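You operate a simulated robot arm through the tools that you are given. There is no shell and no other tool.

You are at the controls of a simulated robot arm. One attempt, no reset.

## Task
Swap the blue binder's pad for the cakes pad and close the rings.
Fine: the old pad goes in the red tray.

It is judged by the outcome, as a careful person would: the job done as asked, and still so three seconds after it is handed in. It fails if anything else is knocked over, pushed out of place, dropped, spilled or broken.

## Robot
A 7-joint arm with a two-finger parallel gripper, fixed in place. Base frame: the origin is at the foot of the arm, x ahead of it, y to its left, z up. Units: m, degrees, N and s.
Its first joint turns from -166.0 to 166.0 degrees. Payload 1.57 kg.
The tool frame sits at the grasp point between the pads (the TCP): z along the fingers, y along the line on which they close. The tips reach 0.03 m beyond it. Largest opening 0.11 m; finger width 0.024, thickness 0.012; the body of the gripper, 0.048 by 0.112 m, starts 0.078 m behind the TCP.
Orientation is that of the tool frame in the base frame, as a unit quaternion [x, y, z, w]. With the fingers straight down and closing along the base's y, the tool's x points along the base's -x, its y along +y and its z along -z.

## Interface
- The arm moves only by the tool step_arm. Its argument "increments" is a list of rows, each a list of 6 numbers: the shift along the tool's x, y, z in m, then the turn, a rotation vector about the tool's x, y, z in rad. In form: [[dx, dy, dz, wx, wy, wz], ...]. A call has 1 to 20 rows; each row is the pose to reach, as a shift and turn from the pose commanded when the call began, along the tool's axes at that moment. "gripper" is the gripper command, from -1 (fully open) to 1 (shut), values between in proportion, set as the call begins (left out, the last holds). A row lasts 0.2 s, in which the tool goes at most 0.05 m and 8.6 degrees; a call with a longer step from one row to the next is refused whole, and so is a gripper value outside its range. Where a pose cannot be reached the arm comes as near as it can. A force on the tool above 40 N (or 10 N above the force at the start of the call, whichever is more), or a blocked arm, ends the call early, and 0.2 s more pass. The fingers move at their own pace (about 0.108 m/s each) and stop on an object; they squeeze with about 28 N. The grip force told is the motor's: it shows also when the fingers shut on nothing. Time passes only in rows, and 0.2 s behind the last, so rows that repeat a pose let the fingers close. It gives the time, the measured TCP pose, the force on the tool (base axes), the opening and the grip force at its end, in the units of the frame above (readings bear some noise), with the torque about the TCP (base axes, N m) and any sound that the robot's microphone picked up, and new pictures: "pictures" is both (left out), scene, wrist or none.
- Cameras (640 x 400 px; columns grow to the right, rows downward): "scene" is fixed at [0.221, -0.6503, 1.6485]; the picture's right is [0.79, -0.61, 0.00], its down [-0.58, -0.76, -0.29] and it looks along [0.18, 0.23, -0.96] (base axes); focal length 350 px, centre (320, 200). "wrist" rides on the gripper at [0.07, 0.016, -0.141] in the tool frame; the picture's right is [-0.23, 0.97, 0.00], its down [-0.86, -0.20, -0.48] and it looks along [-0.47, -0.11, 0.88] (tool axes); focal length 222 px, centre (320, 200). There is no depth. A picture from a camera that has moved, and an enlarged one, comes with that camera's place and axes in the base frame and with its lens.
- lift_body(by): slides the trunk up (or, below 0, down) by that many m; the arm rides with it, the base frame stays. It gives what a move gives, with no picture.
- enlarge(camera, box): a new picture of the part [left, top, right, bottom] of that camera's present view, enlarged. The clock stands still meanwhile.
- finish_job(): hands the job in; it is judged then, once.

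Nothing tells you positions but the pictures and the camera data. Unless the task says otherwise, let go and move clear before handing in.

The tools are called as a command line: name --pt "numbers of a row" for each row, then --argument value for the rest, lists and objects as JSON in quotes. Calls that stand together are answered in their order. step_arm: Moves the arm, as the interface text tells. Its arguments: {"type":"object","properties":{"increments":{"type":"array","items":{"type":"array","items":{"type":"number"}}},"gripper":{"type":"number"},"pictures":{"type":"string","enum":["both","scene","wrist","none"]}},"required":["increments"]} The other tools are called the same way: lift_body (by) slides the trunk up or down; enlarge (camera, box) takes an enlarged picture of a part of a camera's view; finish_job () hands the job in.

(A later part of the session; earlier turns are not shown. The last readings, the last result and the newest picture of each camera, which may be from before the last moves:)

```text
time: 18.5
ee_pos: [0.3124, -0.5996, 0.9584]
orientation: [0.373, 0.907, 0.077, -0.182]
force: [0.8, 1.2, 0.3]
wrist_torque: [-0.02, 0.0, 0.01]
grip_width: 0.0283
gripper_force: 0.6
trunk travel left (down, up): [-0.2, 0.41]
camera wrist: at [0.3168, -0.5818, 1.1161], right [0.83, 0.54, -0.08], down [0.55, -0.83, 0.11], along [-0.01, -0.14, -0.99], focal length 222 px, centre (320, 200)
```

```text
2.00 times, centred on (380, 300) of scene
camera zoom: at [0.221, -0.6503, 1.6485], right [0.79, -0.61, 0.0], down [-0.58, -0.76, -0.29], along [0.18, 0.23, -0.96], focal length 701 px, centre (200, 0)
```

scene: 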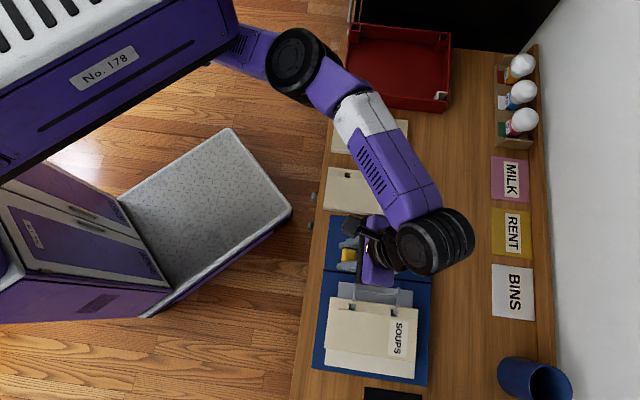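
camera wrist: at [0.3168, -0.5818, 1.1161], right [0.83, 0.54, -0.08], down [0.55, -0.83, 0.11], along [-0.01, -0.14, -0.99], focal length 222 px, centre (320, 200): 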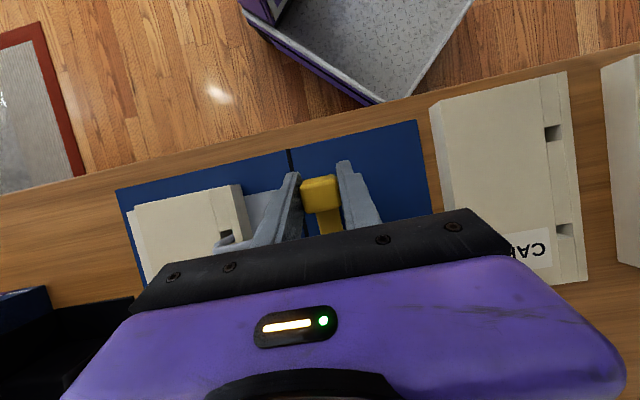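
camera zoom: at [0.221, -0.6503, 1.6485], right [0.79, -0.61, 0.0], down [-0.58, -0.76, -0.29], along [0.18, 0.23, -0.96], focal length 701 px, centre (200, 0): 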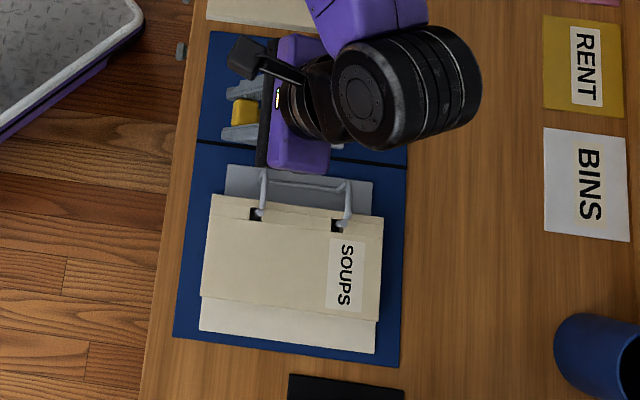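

The binder now rests flat with no load, and the grip is light at 0.6 N. I'll straighten the tool in place with this loose grip, then lift the knob gently.

step_arm --pt "0 0 0 0 -0.1 0" --pt "0 0 0 0 -0.2 0" --pt "0 0 0 0 -0.3 0" --pt "0 0 0 0 -0.4 0" --gripper 0.5 --pictures "both"

enlarge --camera "wrist" --box '[110, 80, 430, 280]'

```text
time: 19.5
ee_pos: [0.3125, -0.599, 0.958]
orientation: [0.381, 0.925, 0.0, 0.002]
force: [-0.3, -0.1, 0.5]
wrist_torque: [-0.04, 0.02, -0.04]
grip_width: 0.0284
gripper_force: 0.0
trunk travel left (down, up): [-0.2, 0.41]
camera wrist: at [0.2746, -0.5381, 1.0997], right [0.85, 0.53, 0.0], down [0.46, -0.74, 0.48], along [0.26, -0.41, -0.88], focal length 222 px, centre (320, 200)
```

scene: 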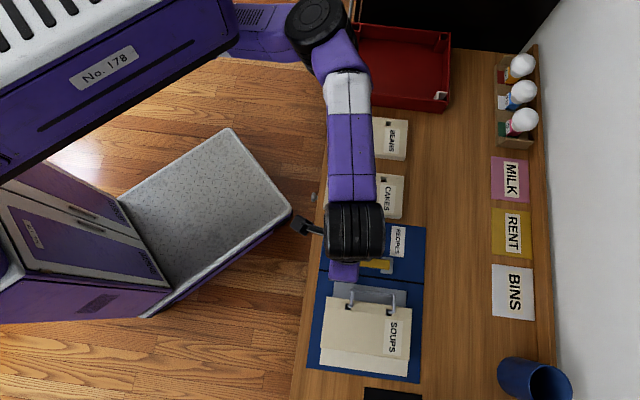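
wrist: 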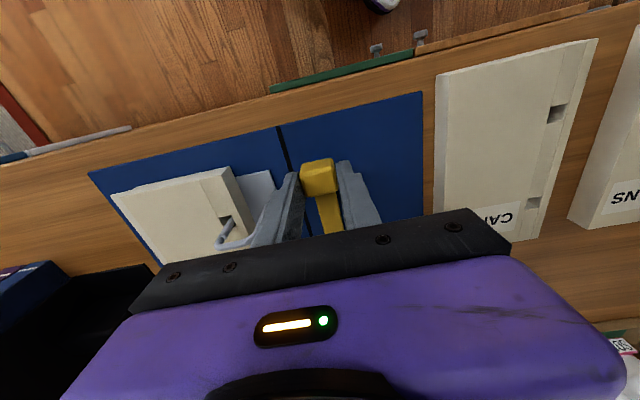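

```text
2.00 times, centred on (270, 180) of wrist
camera zoom: at [0.2746, -0.5381, 1.0997], right [0.85, 0.53, 0.0], down [0.46, -0.74, 0.48], along [0.26, -0.41, -0.88], focal length 444 px, centre (420, 240)
```

zoom: 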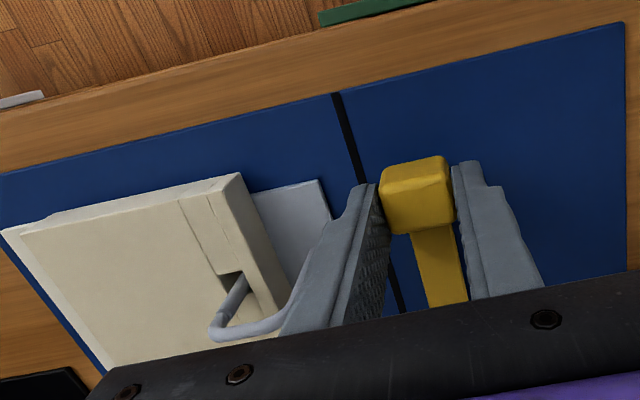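

The lever seems to have dropped most of the way back. I'll close with moderate force to see how grip command relates to force before lifting.

step_arm --pt "0.004 0 0.01 0 0 0" --pt "0.004 0 0.01 0 0 0" --gripper 0.56 --pictures "wrist"

```text
time: 20.1
ee_pos: [0.3112, -0.5987, 0.9491]
orientation: [0.381, 0.925, 0.002, 0.001]
force: [1.5, -0.8, 4.4]
wrist_torque: [-0.06, 0.09, 0.02]
grip_width: 0.0272
gripper_force: 27.9
trunk travel left (down, up): [-0.2, 0.41]
camera wrist: at [0.2723, -0.5362, 1.0904], right [0.85, 0.53, 0.0], down [0.47, -0.74, 0.48], along [0.26, -0.4, -0.88], focal length 222 px, centre (320, 200)
```

wrist: 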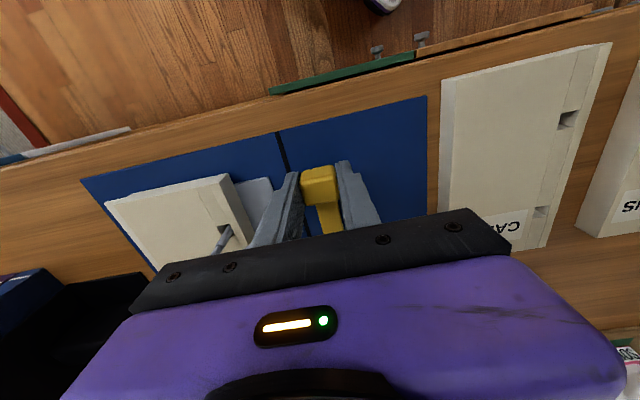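

The gripper saturates quickly. I'll try a slightly wider command for a gentle grip, so friction lifts the knob while it can still rotate.

step_arm --pt "0 0 0 0 0 0" --pt "0 0 0 0 0 0" --gripper 0.525 --pictures "none"

```text
time: 20.7
ee_pos: [0.3115, -0.597, 0.9484]
orientation: [0.381, 0.925, 0.001, 0.002]
force: [3.1, 0.6, 4.1]
wrist_torque: [-0.08, 0.06, -0.02]
grip_width: 0.0275
gripper_force: 27.4
trunk travel left (down, up): [-0.2, 0.41]
```

The gripper can't hold a gentle force, so I'll switch methods: release, then use closed fingers from the robot side to scoop the knob up and over. First I'll open and back away to see where the lever settles.

step_arm --pt "0 0 0 0 0 0" --pt "0 0 0 0 0 0" --pt "0 0 -0.035 0 0 0" --pt "0.0 0 -0.075 0 0 0" --pt "0.03 0 -0.075 0 0 0" --pt "0.05 0 -0.075 0 0 0" --gripper 0.05 --pictures "both"

enlarge --camera "wrist" --box '[110, 80, 430, 280]'

enlarge --camera "scene" --box '[300, 200, 460, 400]'

```text
time: 22.1
ee_pos: [0.2748, -0.561, 1.0238]
orientation: [0.381, 0.925, 0.001, 0.002]
force: [-0.3, 0.5, -0.4]
wrist_torque: [0.0, 0.01, 0.01]
grip_width: 0.0523
gripper_force: 0.0
trunk travel left (down, up): [-0.2, 0.41]
camera wrist: at [0.2358, -0.4986, 1.1656], right [0.85, 0.53, 0.0], down [0.47, -0.74, 0.48], along [0.26, -0.4, -0.88], focal length 222 px, centre (320, 200)
```

scene: 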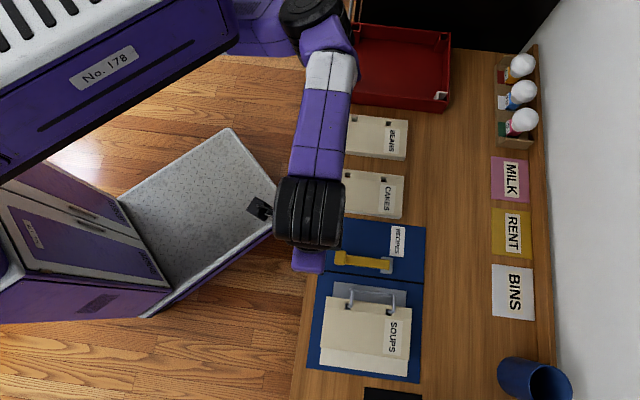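
wrist: 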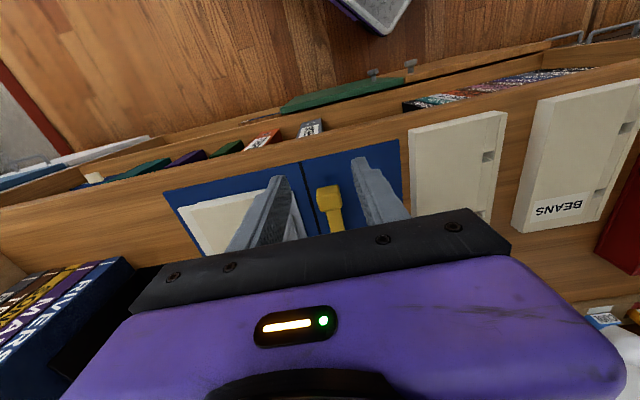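

```text
2.00 times, centred on (270, 180) of wrist
camera zoom: at [0.2358, -0.4986, 1.1656], right [0.85, 0.53, 0.0], down [0.47, -0.74, 0.48], along [0.26, -0.4, -0.88], focal length 444 px, centre (420, 240)
```

zoom: 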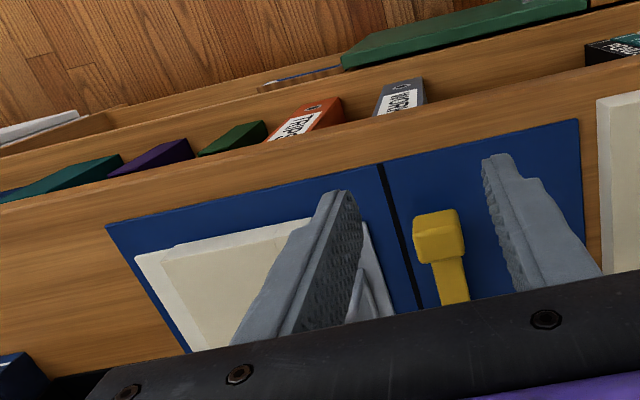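

```text
2.00 times, centred on (380, 300) of scene
camera zoom: at [0.221, -0.6503, 1.6485], right [0.79, -0.61, 0.0], down [-0.58, -0.76, -0.29], along [0.18, 0.23, -0.96], focal length 701 px, centre (200, 0)
```

zoom: 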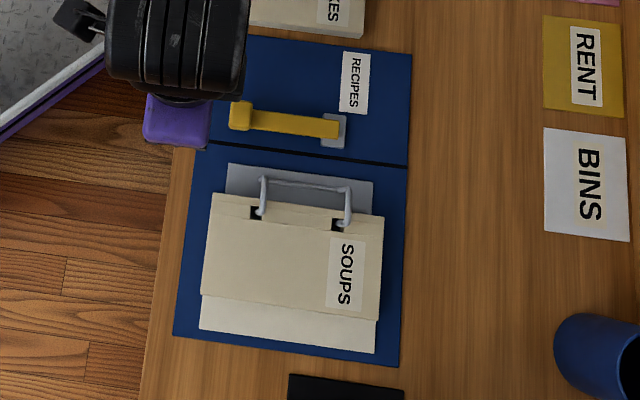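

The binder is flat about 4 mm from where it started, and the lever has returned to closed. With the fingers shut, I'll go down on the robot side of the knob and tilt slightly so the fingertips point outward under it.

step_arm --pt "-0.004 0.001 0.025 0 0 0" --pt "-0.004 0.001 0.05 0 -0.07 0" --pt "-0.004 0.001 0.07 0 -0.14 0" --pt "-0.004 0.001 0.086 0 -0.2 0" --gripper 1 --pictures "both"

enlarge --camera "wrist" --box '[200, 100, 440, 250]'

```text
time: 23.1
ee_pos: [0.2811, -0.5653, 0.9371]
orientation: [0.379, 0.92, -0.037, 0.093]
force: [-0.3, -0.4, 0.5]
wrist_torque: [-0.01, -0.02, -0.02]
grip_width: 0.0
gripper_force: 21.4
trunk travel left (down, up): [-0.2, 0.41]
camera wrist: at [0.2225, -0.4845, 1.0621], right [0.84, 0.54, 0.05], down [0.39, -0.67, 0.64], along [0.37, -0.52, -0.77], focal length 222 px, centre (320, 200)
```

scene: 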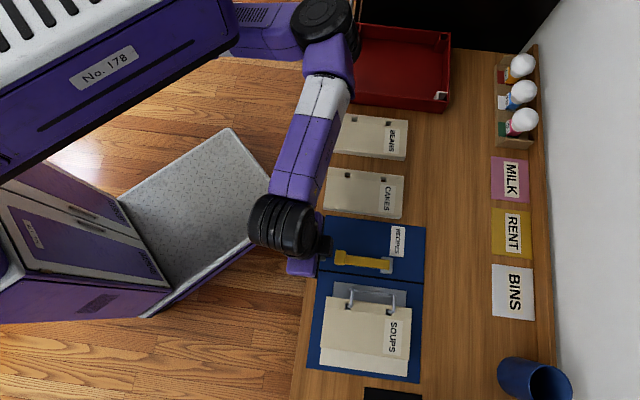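
wrist: 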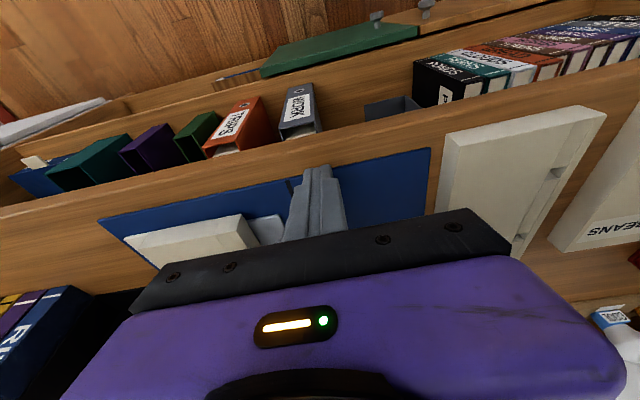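

```text
2.67 times, centred on (320, 175) of wrist
camera zoom: at [0.2225, -0.4845, 1.0621], right [0.84, 0.54, 0.05], down [0.39, -0.67, 0.64], along [0.37, -0.52, -0.77], focal length 592 px, centre (320, 267)
```

zoom: 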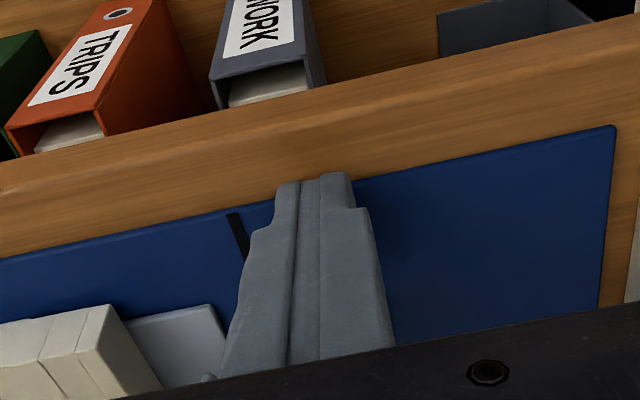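

The closed fingers sit just on the robot side of the knob, with a gap of about 9 mm. Next I'll move to contact and start lifting up and outward in small steps.

step_arm --pt "-0.006 0 0.0012 0 0 0" --pt "-0.0105 0 0.002 0 0 0" --pt "-0.0142 0 -0.0077 0 0 0" --pt "-0.0192 0 -0.017 0 0 0" --gripper 1 --pictures "both"

enlarge --camera "scene" --box '[300, 200, 460, 400]'

enlarge --camera "wrist" --box '[140, 100, 440, 280]'

```text
time: 24.1
ee_pos: [0.289, -0.5772, 0.9577]
orientation: [0.378, 0.92, -0.037, 0.094]
force: [0.1, 0.2, -0.1]
wrist_torque: [-0.03, -0.01, -0.01]
grip_width: 0.0
gripper_force: 21.2
trunk travel left (down, up): [-0.2, 0.41]
camera wrist: at [0.2326, -0.4959, 1.0824], right [0.84, 0.53, 0.05], down [0.39, -0.67, 0.64], along [0.37, -0.52, -0.77], focal length 222 px, centre (320, 200)
```

scene: 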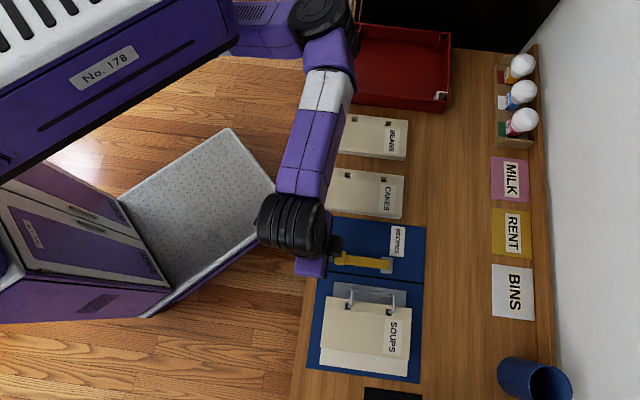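
wrist: 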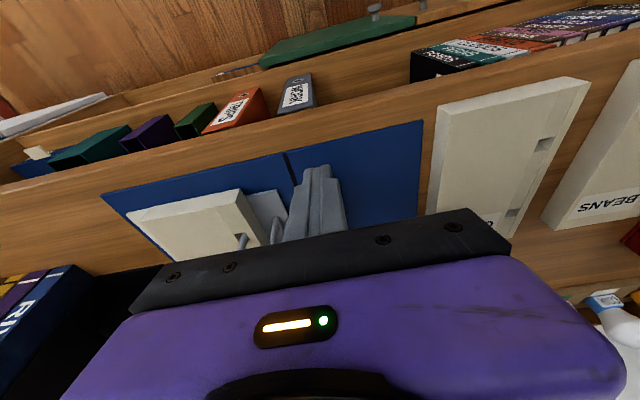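

```text
2.00 times, centred on (380, 300) of scene
camera zoom: at [0.221, -0.6503, 1.6485], right [0.79, -0.61, 0.0], down [-0.58, -0.76, -0.29], along [0.18, 0.23, -0.96], focal length 701 px, centre (200, 0)
```

zoom: 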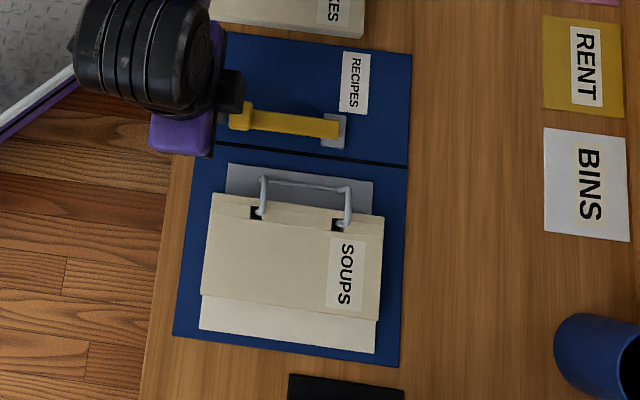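

```text
2.13 times, centred on (290, 190) of wrist
camera zoom: at [0.2326, -0.4959, 1.0824], right [0.84, 0.53, 0.05], down [0.39, -0.67, 0.64], along [0.37, -0.52, -0.77], focal length 474 px, centre (384, 221)
```

zoom: 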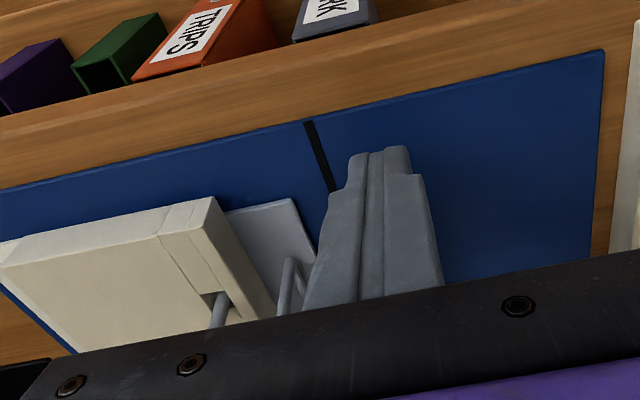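

There was no contact: the knob's face is a few millimetres further out than I estimated. I'll go back down and advance until I feel it.

step_arm --pt "0.0078 0 -0.0016 0 0 0" --pt "0.0121 0 0.0195 0 0 0" --pt "0.0068 0 0.0206 0 0 0" --pt "0.0038 0 0.0212 0 0 0" --gripper 1 --pictures "none"

```text
time: 25.1
ee_pos: [0.29, -0.5763, 0.9363]
orientation: [0.379, 0.92, -0.036, 0.093]
force: [1.0, 0.7, -0.2]
wrist_torque: [0.01, -0.02, -0.01]
grip_width: 0.0002
gripper_force: 20.9
trunk travel left (down, up): [-0.2, 0.41]
```

step_arm --pt "-0.002 0 0.0004 0 0 0" --pt "-0.004 0 0.0008 0 0 0" --gripper 1 --pictures "none"

```text
time: 25.7
ee_pos: [0.2934, -0.5788, 0.9367]
orientation: [0.379, 0.92, -0.037, 0.092]
force: [0.8, -0.5, -0.8]
wrist_torque: [-0.04, -0.01, 0.03]
grip_width: 0.0001
gripper_force: 21.3
trunk travel left (down, up): [-0.2, 0.41]
```

step_arm --pt "-0.002 0 0.0004 0 0 0" --pt "-0.004 0 0.0008 0 0 0" --gripper 1 --pictures "wrist"

enlarge --camera "scene" --box '[320, 220, 420, 300]'

```text
time: 26.3
ee_pos: [0.2967, -0.581, 0.935]
orientation: [0.379, 0.92, -0.037, 0.093]
force: [-2.0, 3.5, 2.7]
wrist_torque: [0.04, 0.04, -0.01]
grip_width: 0.0001
gripper_force: 20.8
trunk travel left (down, up): [-0.2, 0.41]
camera wrist: at [0.2387, -0.501, 1.0604], right [0.84, 0.53, 0.05], down [0.38, -0.67, 0.64], along [0.37, -0.52, -0.77], focal length 222 px, centre (320, 200)
```

wrist: 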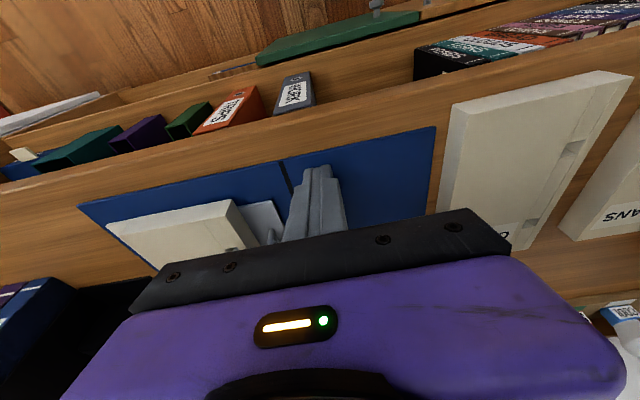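

```text
5.00 times, centred on (370, 260) of scene
camera zoom: at [0.221, -0.6503, 1.6485], right [0.79, -0.61, 0.0], down [-0.58, -0.76, -0.29], along [0.18, 0.23, -0.96], focal length 1751 px, centre (70, -100)
```

zoom: 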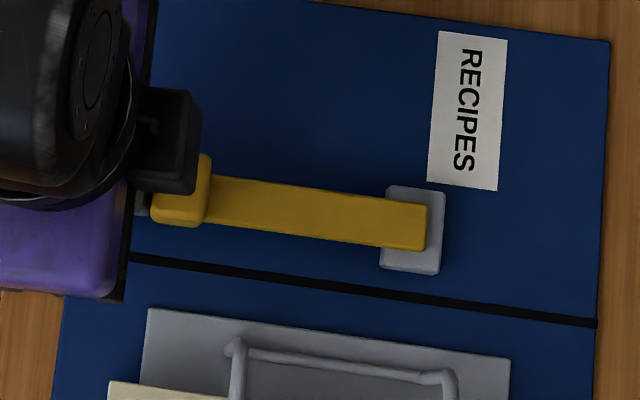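

Contact is made at about 4 N. Now I'll lift up and outward along the knob's arc.

step_arm --pt "-0.003 0 -0.005 0 0 0" --pt "-0.006 0 -0.01 0 0 0" --pt "-0.0095 0 -0.016 0 0 0" --pt "-0.013 0 -0.0217 0 0 0" --gripper 1 --pictures "wrist"

enlarge --camera "scene" --box '[310, 220, 430, 340]'

```text
time: 27.3
ee_pos: [0.3013, -0.5877, 0.961]
orientation: [0.379, 0.92, -0.037, 0.093]
force: [-2.1, 0.6, -0.3]
wrist_torque: [0.0, 0.01, -0.02]
grip_width: 0.0
gripper_force: 21.9
trunk travel left (down, up): [-0.2, 0.41]
camera wrist: at [0.2436, -0.5076, 1.0849], right [0.84, 0.53, 0.05], down [0.38, -0.67, 0.64], along [0.37, -0.52, -0.77], focal length 222 px, centre (320, 200)
```

wrist: 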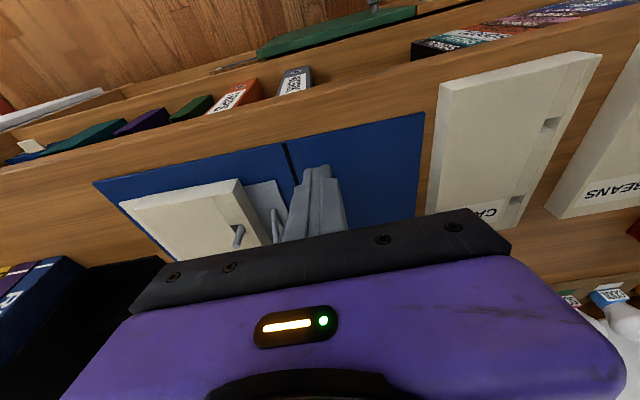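

```text
3.33 times, centred on (370, 280) of scene
camera zoom: at [0.221, -0.6503, 1.6485], right [0.79, -0.61, 0.0], down [-0.58, -0.76, -0.29], along [0.18, 0.23, -0.96], focal length 1168 px, centre (153, -67)
```

zoom: 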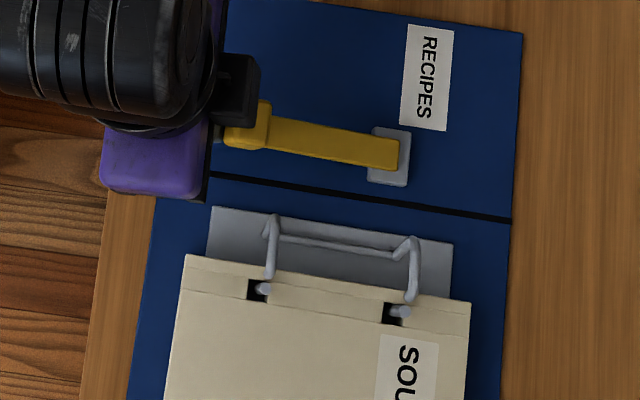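

The lever is rising and the arches have come off the posts, but the binder slid outward about 8 mm. I'll continue along the arc with less outward push.

step_arm --pt "-0.005 0 -0.0085 0 0 0" --pt "-0.0117 0 -0.0169 0 0 0" --pt "-0.0185 0 -0.0239 0 0 0" --pt "-0.0258 0 -0.0303 0 0 0" --gripper 1 --pictures "wrist"

enlarge --camera "scene" --box '[310, 220, 430, 340]'

```text
time: 28.3
ee_pos: [0.3167, -0.6017, 0.995]
orientation: [0.379, 0.92, -0.037, 0.094]
force: [-0.3, 0.6, -0.9]
wrist_torque: [-0.03, -0.01, 0.02]
grip_width: 0.0
gripper_force: 21.6
trunk travel left (down, up): [-0.2, 0.41]
camera wrist: at [0.2589, -0.5204, 1.1196], right [0.84, 0.53, 0.05], down [0.38, -0.67, 0.64], along [0.37, -0.52, -0.77], focal length 222 px, centre (320, 200)
```

wrist: 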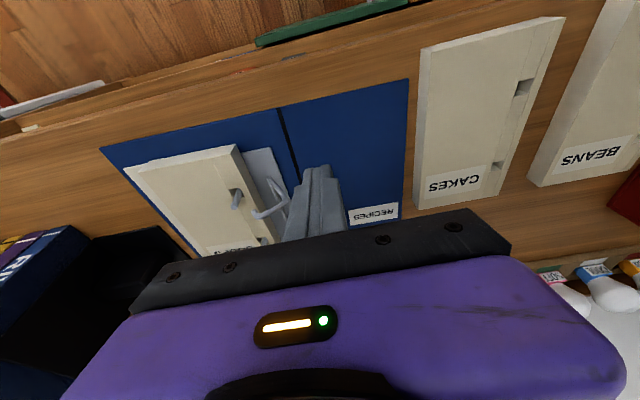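

```text
3.33 times, centred on (370, 280) of scene
camera zoom: at [0.221, -0.6503, 1.6485], right [0.79, -0.61, 0.0], down [-0.58, -0.76, -0.29], along [0.18, 0.23, -0.96], focal length 1168 px, centre (153, -67)
```

zoom: 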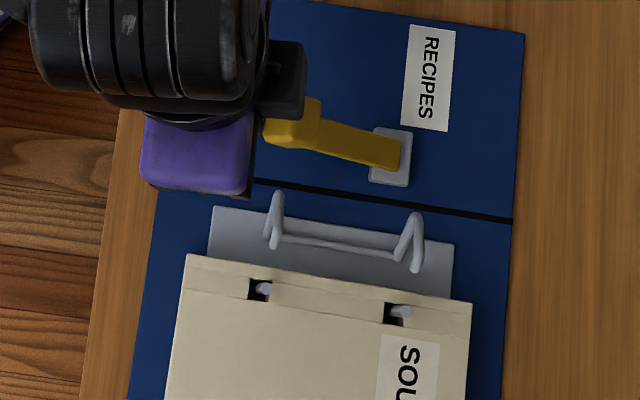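

That worked well: the arches are wide open, the binder didn't move, and forces are near zero. I'll keep raising the lever toward vertical.

step_arm --pt "-0.0075 0 -0.006 0 0 0" --pt "-0.0153 0 -0.0118 0 0 0" --pt "-0.024 0 -0.016 0 0 0" --pt "-0.0332 0 -0.0196 0 0 0" --gripper 1 --pictures "wrist"

enlarge --camera "scene" --box '[310, 220, 430, 340]'

```text
time: 29.3
ee_pos: [0.3354, -0.6213, 1.0198]
orientation: [0.379, 0.92, -0.036, 0.093]
force: [-0.9, -0.3, 0.3]
wrist_torque: [-0.03, 0.02, 0.03]
grip_width: 0.0
gripper_force: 21.3
trunk travel left (down, up): [-0.2, 0.41]
camera wrist: at [0.2781, -0.5417, 1.1452], right [0.84, 0.53, 0.05], down [0.39, -0.67, 0.64], along [0.37, -0.52, -0.77], focal length 222 px, centre (320, 200)
```

wrist: 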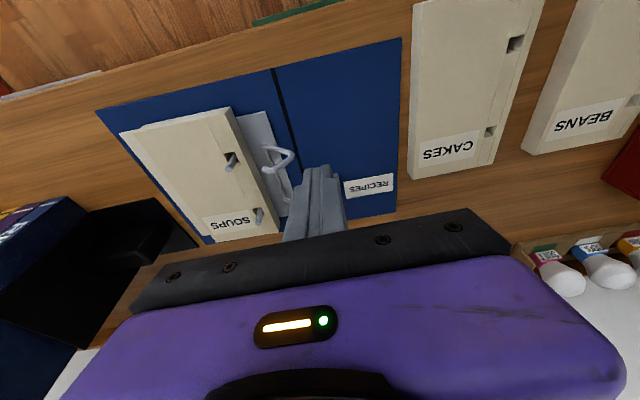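

```text
3.33 times, centred on (370, 280) of scene
camera zoom: at [0.221, -0.6503, 1.6485], right [0.79, -0.61, 0.0], down [-0.58, -0.76, -0.29], along [0.18, 0.23, -0.96], focal length 1168 px, centre (153, -67)
```

zoom: 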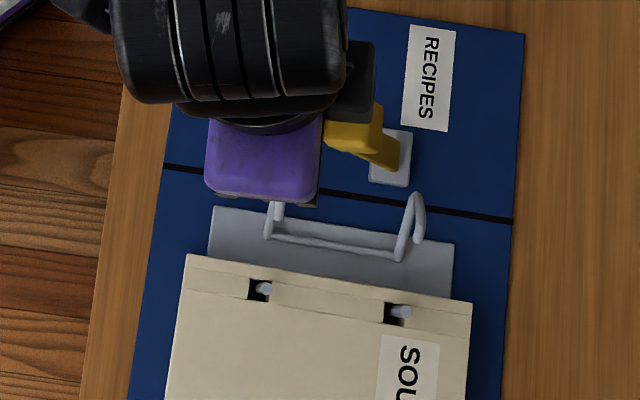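

The arches have swung well back. I'll nudge the lever a little further, watching for the end stop.

step_arm --pt "-0.0055 0 -0.0015 0 0 0" --pt "-0.011 0 -0.0025 0 0 0" --pt "-0.0165 0 -0.003 0 0 0" --gripper 1 --pictures "none"

enlarge --camera "scene" --box '[310, 220, 430, 340]'

```text
time: 30.1
ee_pos: [0.3461, -0.6324, 1.0261]
orientation: [0.38, 0.92, -0.036, 0.093]
force: [-1.8, 2.1, 0.5]
wrist_torque: [0.04, 0.03, 0.01]
grip_width: 0.0
gripper_force: 21.1
trunk travel left (down, up): [-0.2, 0.41]
```

```text
3.33 times, centred on (370, 280) of scene
camera zoom: at [0.221, -0.6503, 1.6485], right [0.79, -0.61, 0.0], down [-0.58, -0.76, -0.29], along [0.18, 0.23, -0.96], focal length 1168 px, centre (153, -67)
```

zoom: 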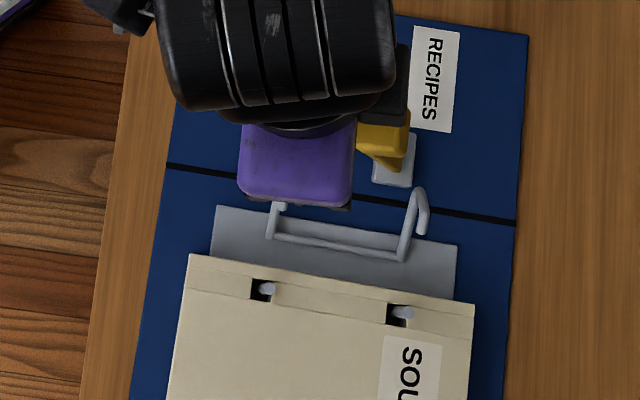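

The binder just started to move with 3 N resistance, so this looks like the lever's end stop. I'll back away toward the robot and see if the lever stays up.

step_arm --pt "0.006 0 -0.001 0 0 0" --pt "0.02 0 -0.004 0 0 0" --pt "0.04 0 -0.02 0 0 0" --pt "0.06 0 -0.05 0 0 0" --gripper 1 --pictures "both"

enlarge --camera "scene" --box '[300, 210, 440, 390]'

enlarge --camera "wrist" --box '[110, 80, 430, 280]'

```text
time: 31.1
ee_pos: [0.303, -0.5837, 1.0559]
orientation: [0.377, 0.922, -0.03, 0.088]
force: [0.3, 0.0, 0.0]
wrist_torque: [-0.03, -0.01, 0.0]
grip_width: 0.0
gripper_force: 21.3
trunk travel left (down, up): [-0.2, 0.41]
camera wrist: at [0.2438, -0.5056, 1.182], right [0.84, 0.54, 0.05], down [0.39, -0.67, 0.63], along [0.37, -0.51, -0.78], focal length 222 px, centre (320, 200)
```

scene: 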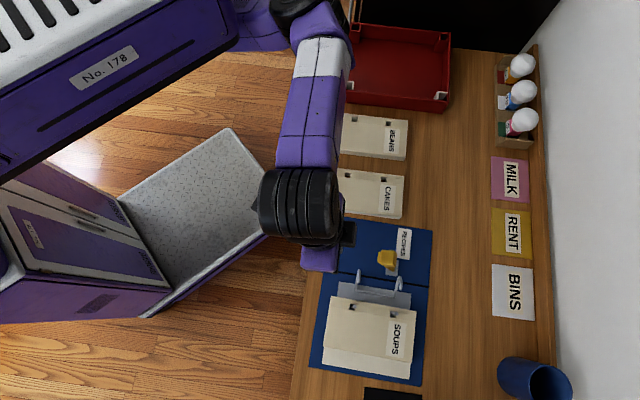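
wrist: 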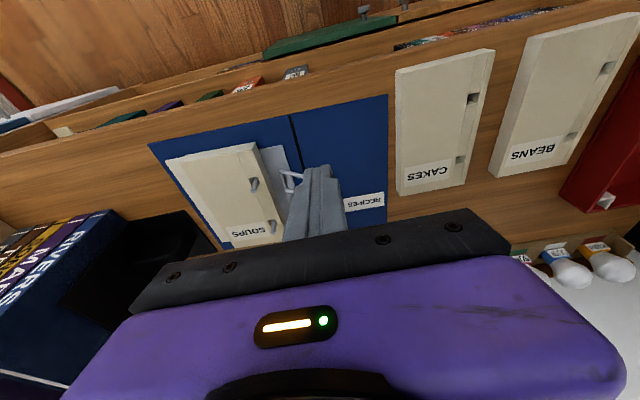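

```text
2.22 times, centred on (370, 300) of scene
camera zoom: at [0.221, -0.6503, 1.6485], right [0.79, -0.61, 0.0], down [-0.58, -0.76, -0.29], along [0.18, 0.23, -0.96], focal length 778 px, centre (209, -22)
```

zoom: 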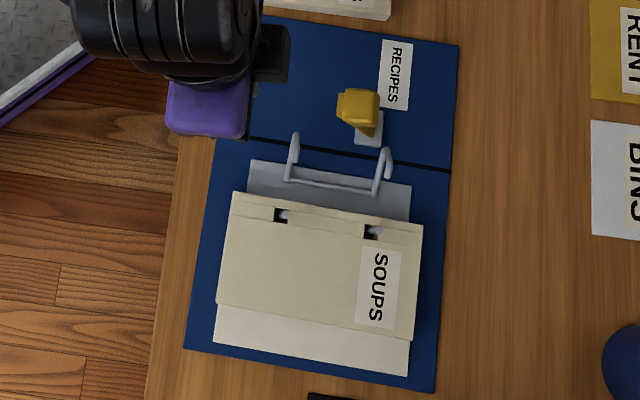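

```text
2.00 times, centred on (270, 180) of wrist
camera zoom: at [0.2438, -0.5056, 1.182], right [0.84, 0.54, 0.05], down [0.39, -0.67, 0.63], along [0.37, -0.51, -0.78], focal length 444 px, centre (420, 240)
```

zoom: 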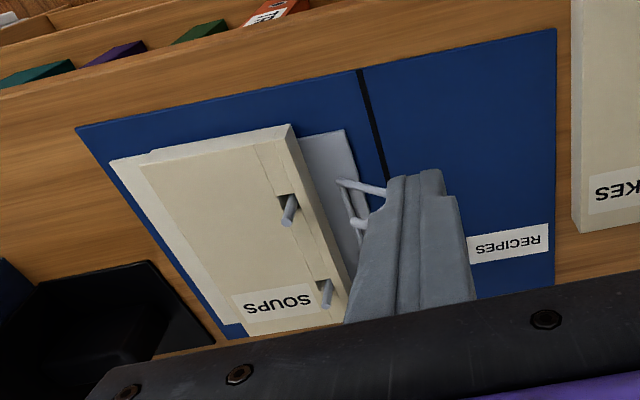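

The lever stays up by itself and the rings are fully open, with the posts standing in the SOUPS holes. I'll straighten the tool, open it, and go around the raised lever for a top view of the SOUPS pad.

step_arm --pt "0.0 -0.035 0.0 0 0.07 0" --pt "0.0 -0.07 0.0 0 0.14 0" --pt "0.002 -0.105 0.01 0 0.2 0" --pt "0.003 -0.14 0.015 0 0.2 0" --gripper -1 --pictures "none"

```text
time: 31.7
ee_pos: [0.3863, -0.6313, 1.0604]
orientation: [0.279, 0.96, -0.007, 0.028]
force: [0.0, 0.4, 0.2]
wrist_torque: [-0.05, -0.03, -0.02]
grip_width: 0.1099
gripper_force: 0.0
trunk travel left (down, up): [-0.2, 0.41]
stopped in row 3: the arm was blocked; the commanded pose is now the measured one
```

The arm blocked and swung somewhere unexpected. I'll look before doing anything else.

enlarge --camera "scene" --box '[0, 0, 640, 400]'

enlarge --camera "scene" --box '[300, 210, 440, 390]'

enlarge --camera "wrist" --box '[0, 0, 640, 400]'

```text
1.00 times, centred on (320, 200) of scene (not enlarged: the box is as wide or as high as the picture)
camera zoom: at [0.221, -0.6503, 1.6485], right [0.79, -0.61, 0.0], down [-0.58, -0.76, -0.29], along [0.18, 0.23, -0.96], focal length 350 px, centre (320, 200)
```

zoom: 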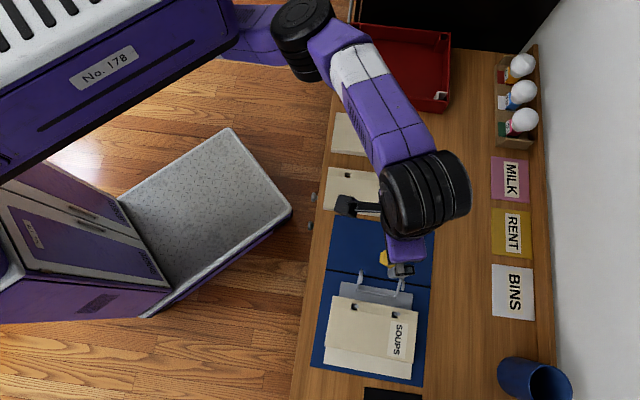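

```text
2.22 times, centred on (370, 300) of scene
camera zoom: at [0.221, -0.6503, 1.6485], right [0.79, -0.61, 0.0], down [-0.58, -0.76, -0.29], along [0.18, 0.23, -0.96], focal length 778 px, centre (209, -22)
```

zoom: 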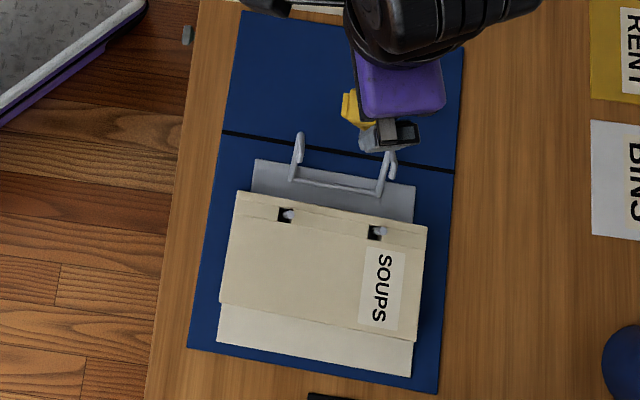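

```text
1.00 times, centred on (320, 200) of wrist (not enlarged: the box is as wide or as high as the picture)
camera zoom: at [0.3292, -0.5748, 1.198], right [0.71, 0.7, 0.02], down [0.59, -0.61, 0.53], along [0.38, -0.37, -0.85], focal length 222 px, centre (320, 200)
```

zoom: 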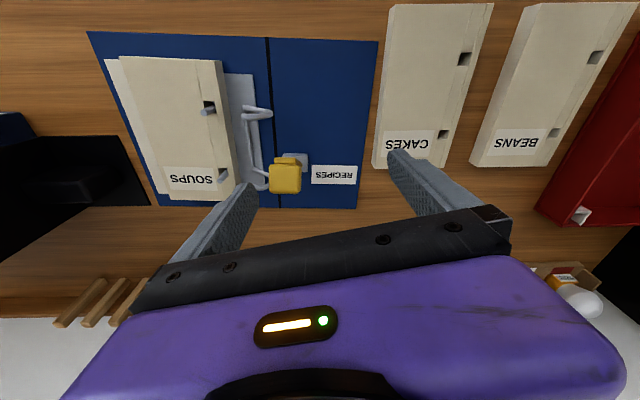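

The hand ended up right above the lever, near the arm's upper limit, but the lever is still upright and nothing has fallen. Raising the trunk 0.1 m lifts the hand straight clear and gives the arm more room.

lift_body --by 0.1

```text
time: 33.0
ee_pos: [0.3865, -0.6309, 1.159]
orientation: [0.279, 0.96, -0.006, 0.028]
force: [0.8, 0.4, -0.3]
wrist_torque: [0.0, -0.03, -0.01]
grip_width: 0.11
gripper_force: 0.1
trunk travel left (down, up): [-0.3, 0.31]
```

The hand is clear at z=1.16. Now I'll straighten to the 45° orientation and move above the outer side of the SOUPS pad for a top view.

step_arm --pt "-0.0084 -0.0434 0.0003 0.0026 0.0141 0.055" --pt "-0.0167 -0.0868 0.0006 0.0052 0.0282 0.11" --pt "-0.025 -0.1302 0.0009 0.0078 0.0423 0.165" --pt "-0.0334 -0.1736 0.0012 0.0104 0.0565 0.2197" --pt "-0.03 -0.174 0.05 0.0104 0.0565 0.2197" --pt "-0.0277 -0.174 0.095 0.0104 0.0565 0.2197" --gripper -1 --pictures "both"

enlarge --camera "wrist" --box '[200, 0, 440, 150]'

```text
time: 33.6
ee_pos: [0.5153, -0.641, 1.147]
orientation: [0.216, 0.976, 0.01, 0.021]
force: [-0.5, -1.4, 0.4]
wrist_torque: [0.02, -0.05, 0.0]
grip_width: 0.1101
gripper_force: 0.1
out of reach, approached as far as the arm can: row 2
trunk travel left (down, up): [-0.3, 0.31]
stopped in row 2: the arm was blocked; the commanded pose is now the measured one
camera wrist: at [0.4518, -0.5967, 1.2865], right [0.62, 0.79, 0.04], down [0.67, -0.55, 0.5], along [0.42, -0.29, -0.86], focal length 222 px, centre (320, 200)
```

scene: 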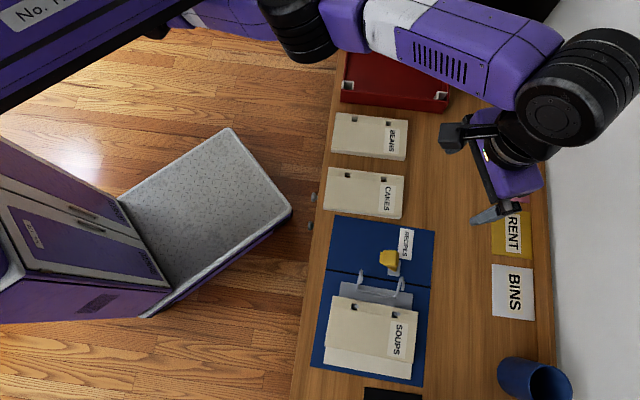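
wrist: 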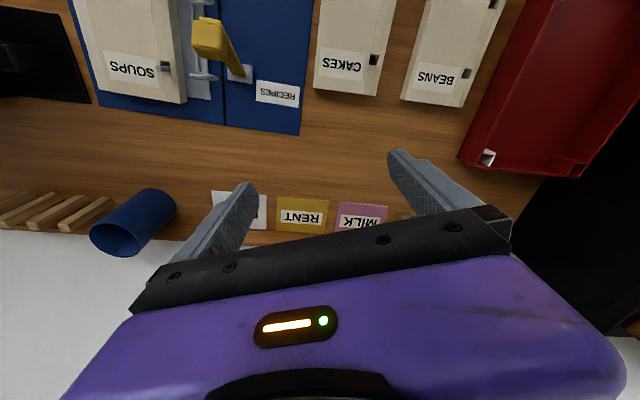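

```text
2.67 times, centred on (320, 75) of wrist
camera zoom: at [0.4518, -0.5967, 1.2865], right [0.62, 0.79, 0.04], down [0.67, -0.55, 0.5], along [0.42, -0.29, -0.86], focal length 592 px, centre (320, 533)
```

zoom: 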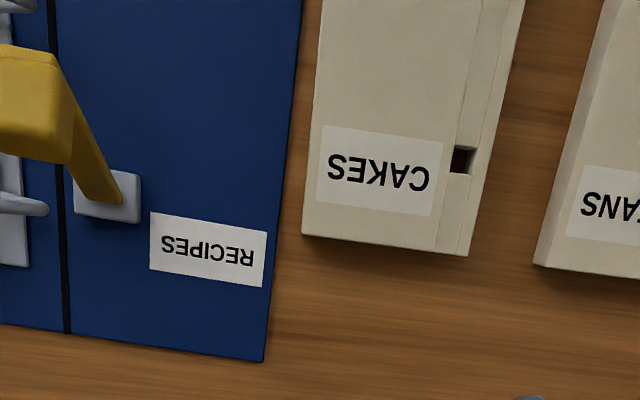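

The arm is hitting a height limit: with the trunk this low it can't hold the tool vertical above z≈1.14, so it swung outward. I'll come straight down 6 cm here, over clear table, before moving sideways again.

step_arm --pt "0.0011 -0.0009 0.03 0 0 0" --pt "0.0022 -0.0017 0.06 0 0 0" --gripper -1 --pictures "scene"

```text
time: 34.2
ee_pos: [0.5136, -0.6424, 1.0888]
orientation: [0.215, 0.976, 0.009, 0.021]
force: [-0.9, 0.2, 0.8]
wrist_torque: [-0.05, 0.0, 0.04]
grip_width: 0.11
gripper_force: 0.0
trunk travel left (down, up): [-0.3, 0.31]
```

scene: 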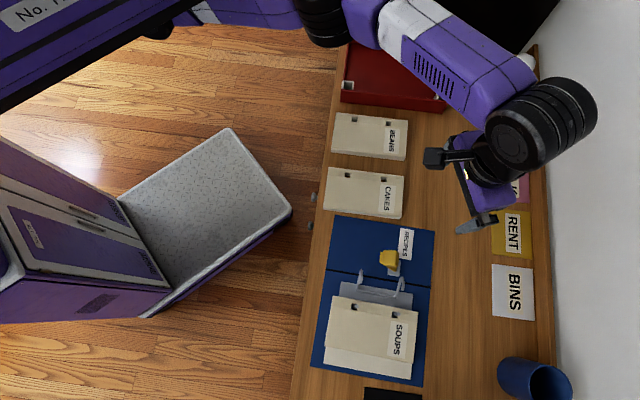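

That worked. I'll move along the outer side of the table, past the lever, to the SOUPS pad while turning back to 45°.

step_arm --pt "0.0167 -0.0372 0 0.0058 0.0052 0.0583" --pt "0.0333 -0.0743 0 0.0115 0.0105 0.1165" --pt "0.05 -0.1115 0 0.0173 0.0157 0.1748" --pt "0.0667 -0.1486 0 0.0231 0.0209 0.2331" --pt "0.0833 -0.1858 0 0.0288 0.0262 0.2913" --pt "0.1 -0.2229 0 0.0346 0.0314 0.3496" --gripper -1 --pictures "both"

enlarge --camera "wrist" --box '[200, 0, 440, 150]'

```text
time: 35.6
ee_pos: [0.2921, -0.6916, 1.0891]
orientation: [0.384, 0.923, -0.002, 0.0]
force: [-0.4, -0.5, 0.9]
wrist_torque: [-0.07, -0.04, -0.01]
grip_width: 0.11
gripper_force: 0.1
out of reach, approached as far as the arm can: row 2, 3, 4, 5, 6
trunk travel left (down, up): [-0.3, 0.31]
camera wrist: at [0.2534, -0.6298, 1.231], right [0.85, 0.53, 0.0], down [0.46, -0.75, 0.48], along [0.25, -0.41, -0.88], focal length 222 px, centre (320, 200)
```

scene: 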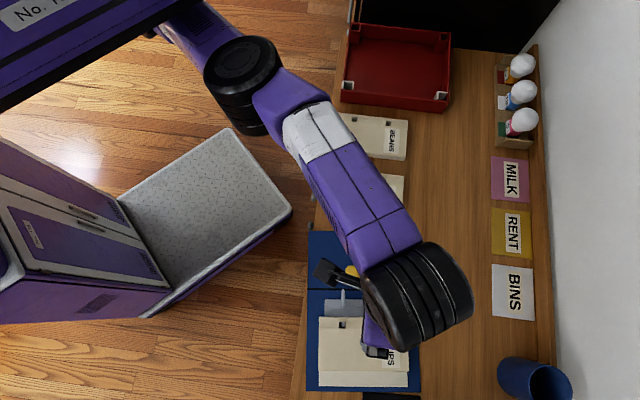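
wrist: 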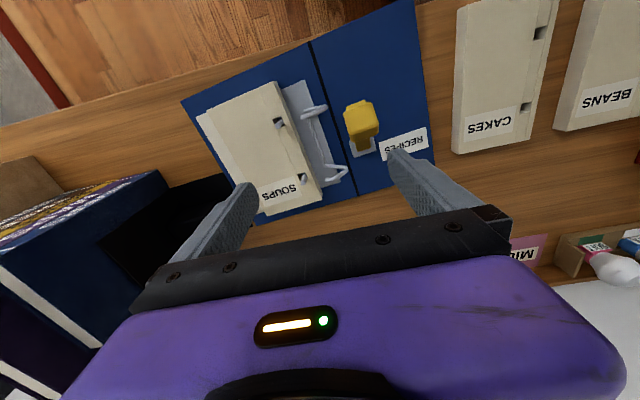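

```text
2.67 times, centred on (320, 75) of wrist
camera zoom: at [0.2534, -0.6298, 1.231], right [0.85, 0.53, 0.0], down [0.46, -0.75, 0.48], along [0.25, -0.41, -0.88], focal length 592 px, centre (320, 533)
```

zoom: 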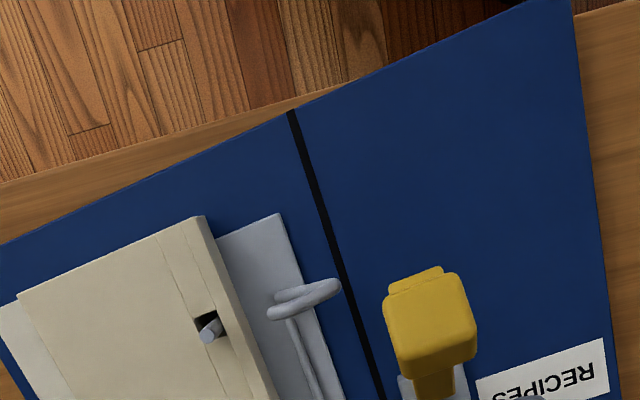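

The arm couldn't follow that path exactly and brushed the binder on the way, leaving it yawed about 6° but still flat with the rings open. CAKES wasn't touched. Now I'll measure the SOUPS pad's current pose closely.

enlarge --camera "wrist" --box '[175, 60, 375, 185]'

enlarge --camera "wrist" --box '[175, 110, 375, 235]'

enlarge --camera "scene" --box '[290, 220, 450, 400]'

```text
3.20 times, centred on (275, 122) of wrist
camera zoom: at [0.2534, -0.6298, 1.231], right [0.85, 0.53, 0.0], down [0.46, -0.75, 0.48], along [0.25, -0.41, -0.88], focal length 711 px, centre (464, 448)
```

zoom: 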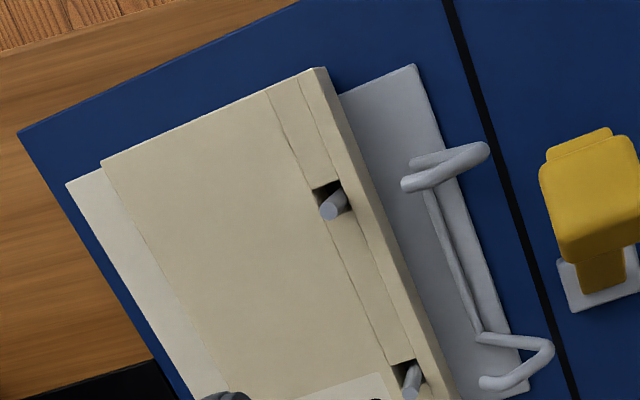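

```text
3.20 times, centred on (275, 172) of wrist
camera zoom: at [0.2534, -0.6298, 1.231], right [0.85, 0.53, 0.0], down [0.46, -0.75, 0.48], along [0.25, -0.41, -0.88], focal length 711 px, centre (464, 288)
```

zoom: 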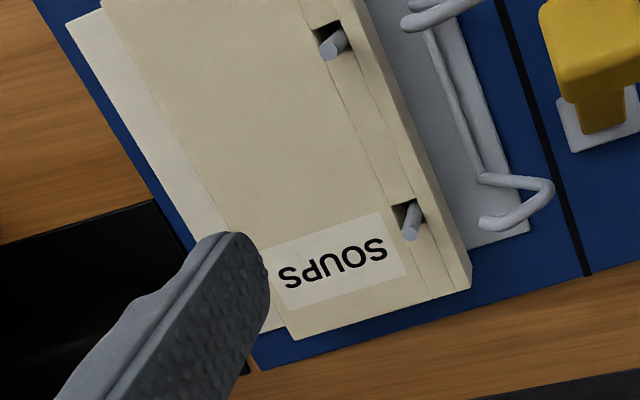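

```text
2.22 times, centred on (370, 310) of scene
camera zoom: at [0.221, -0.6503, 1.6485], right [0.79, -0.61, 0.0], down [-0.58, -0.76, -0.29], along [0.18, 0.23, -0.96], focal length 778 px, centre (209, -44)
```

zoom: 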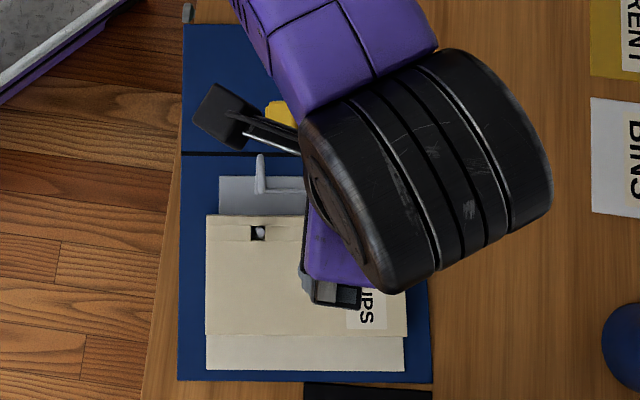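

enlarge --camera "scene" --box '[352, 340, 448, 400]'

enlarge --camera "wrist" --box '[90, 120, 290, 245]'

```text
6.67 times, centred on (400, 370) of scene
camera zoom: at [0.221, -0.6503, 1.6485], right [0.79, -0.61, 0.0], down [-0.58, -0.76, -0.29], along [0.18, 0.23, -0.96], focal length 2335 px, centre (-213, -933)
```

zoom: 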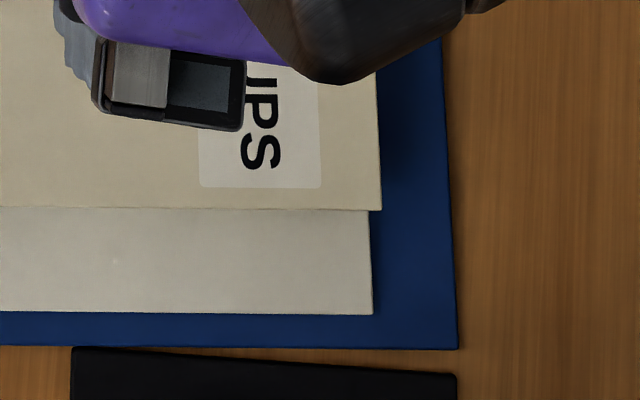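

```text
3.20 times, centred on (190, 182) of wrist
camera zoom: at [0.2534, -0.6298, 1.231], right [0.85, 0.53, 0.0], down [0.46, -0.75, 0.48], along [0.25, -0.41, -0.88], focal length 711 px, centre (736, 256)
```

zoom: 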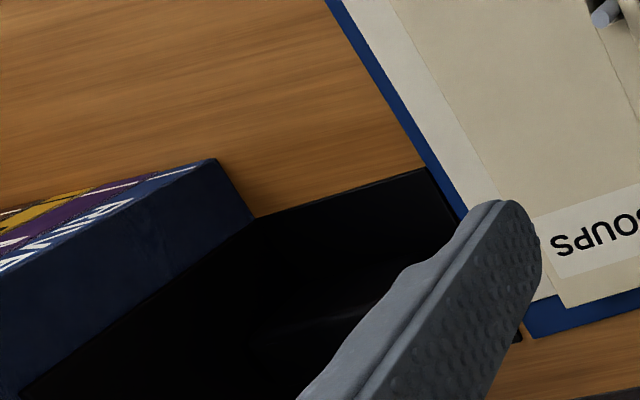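

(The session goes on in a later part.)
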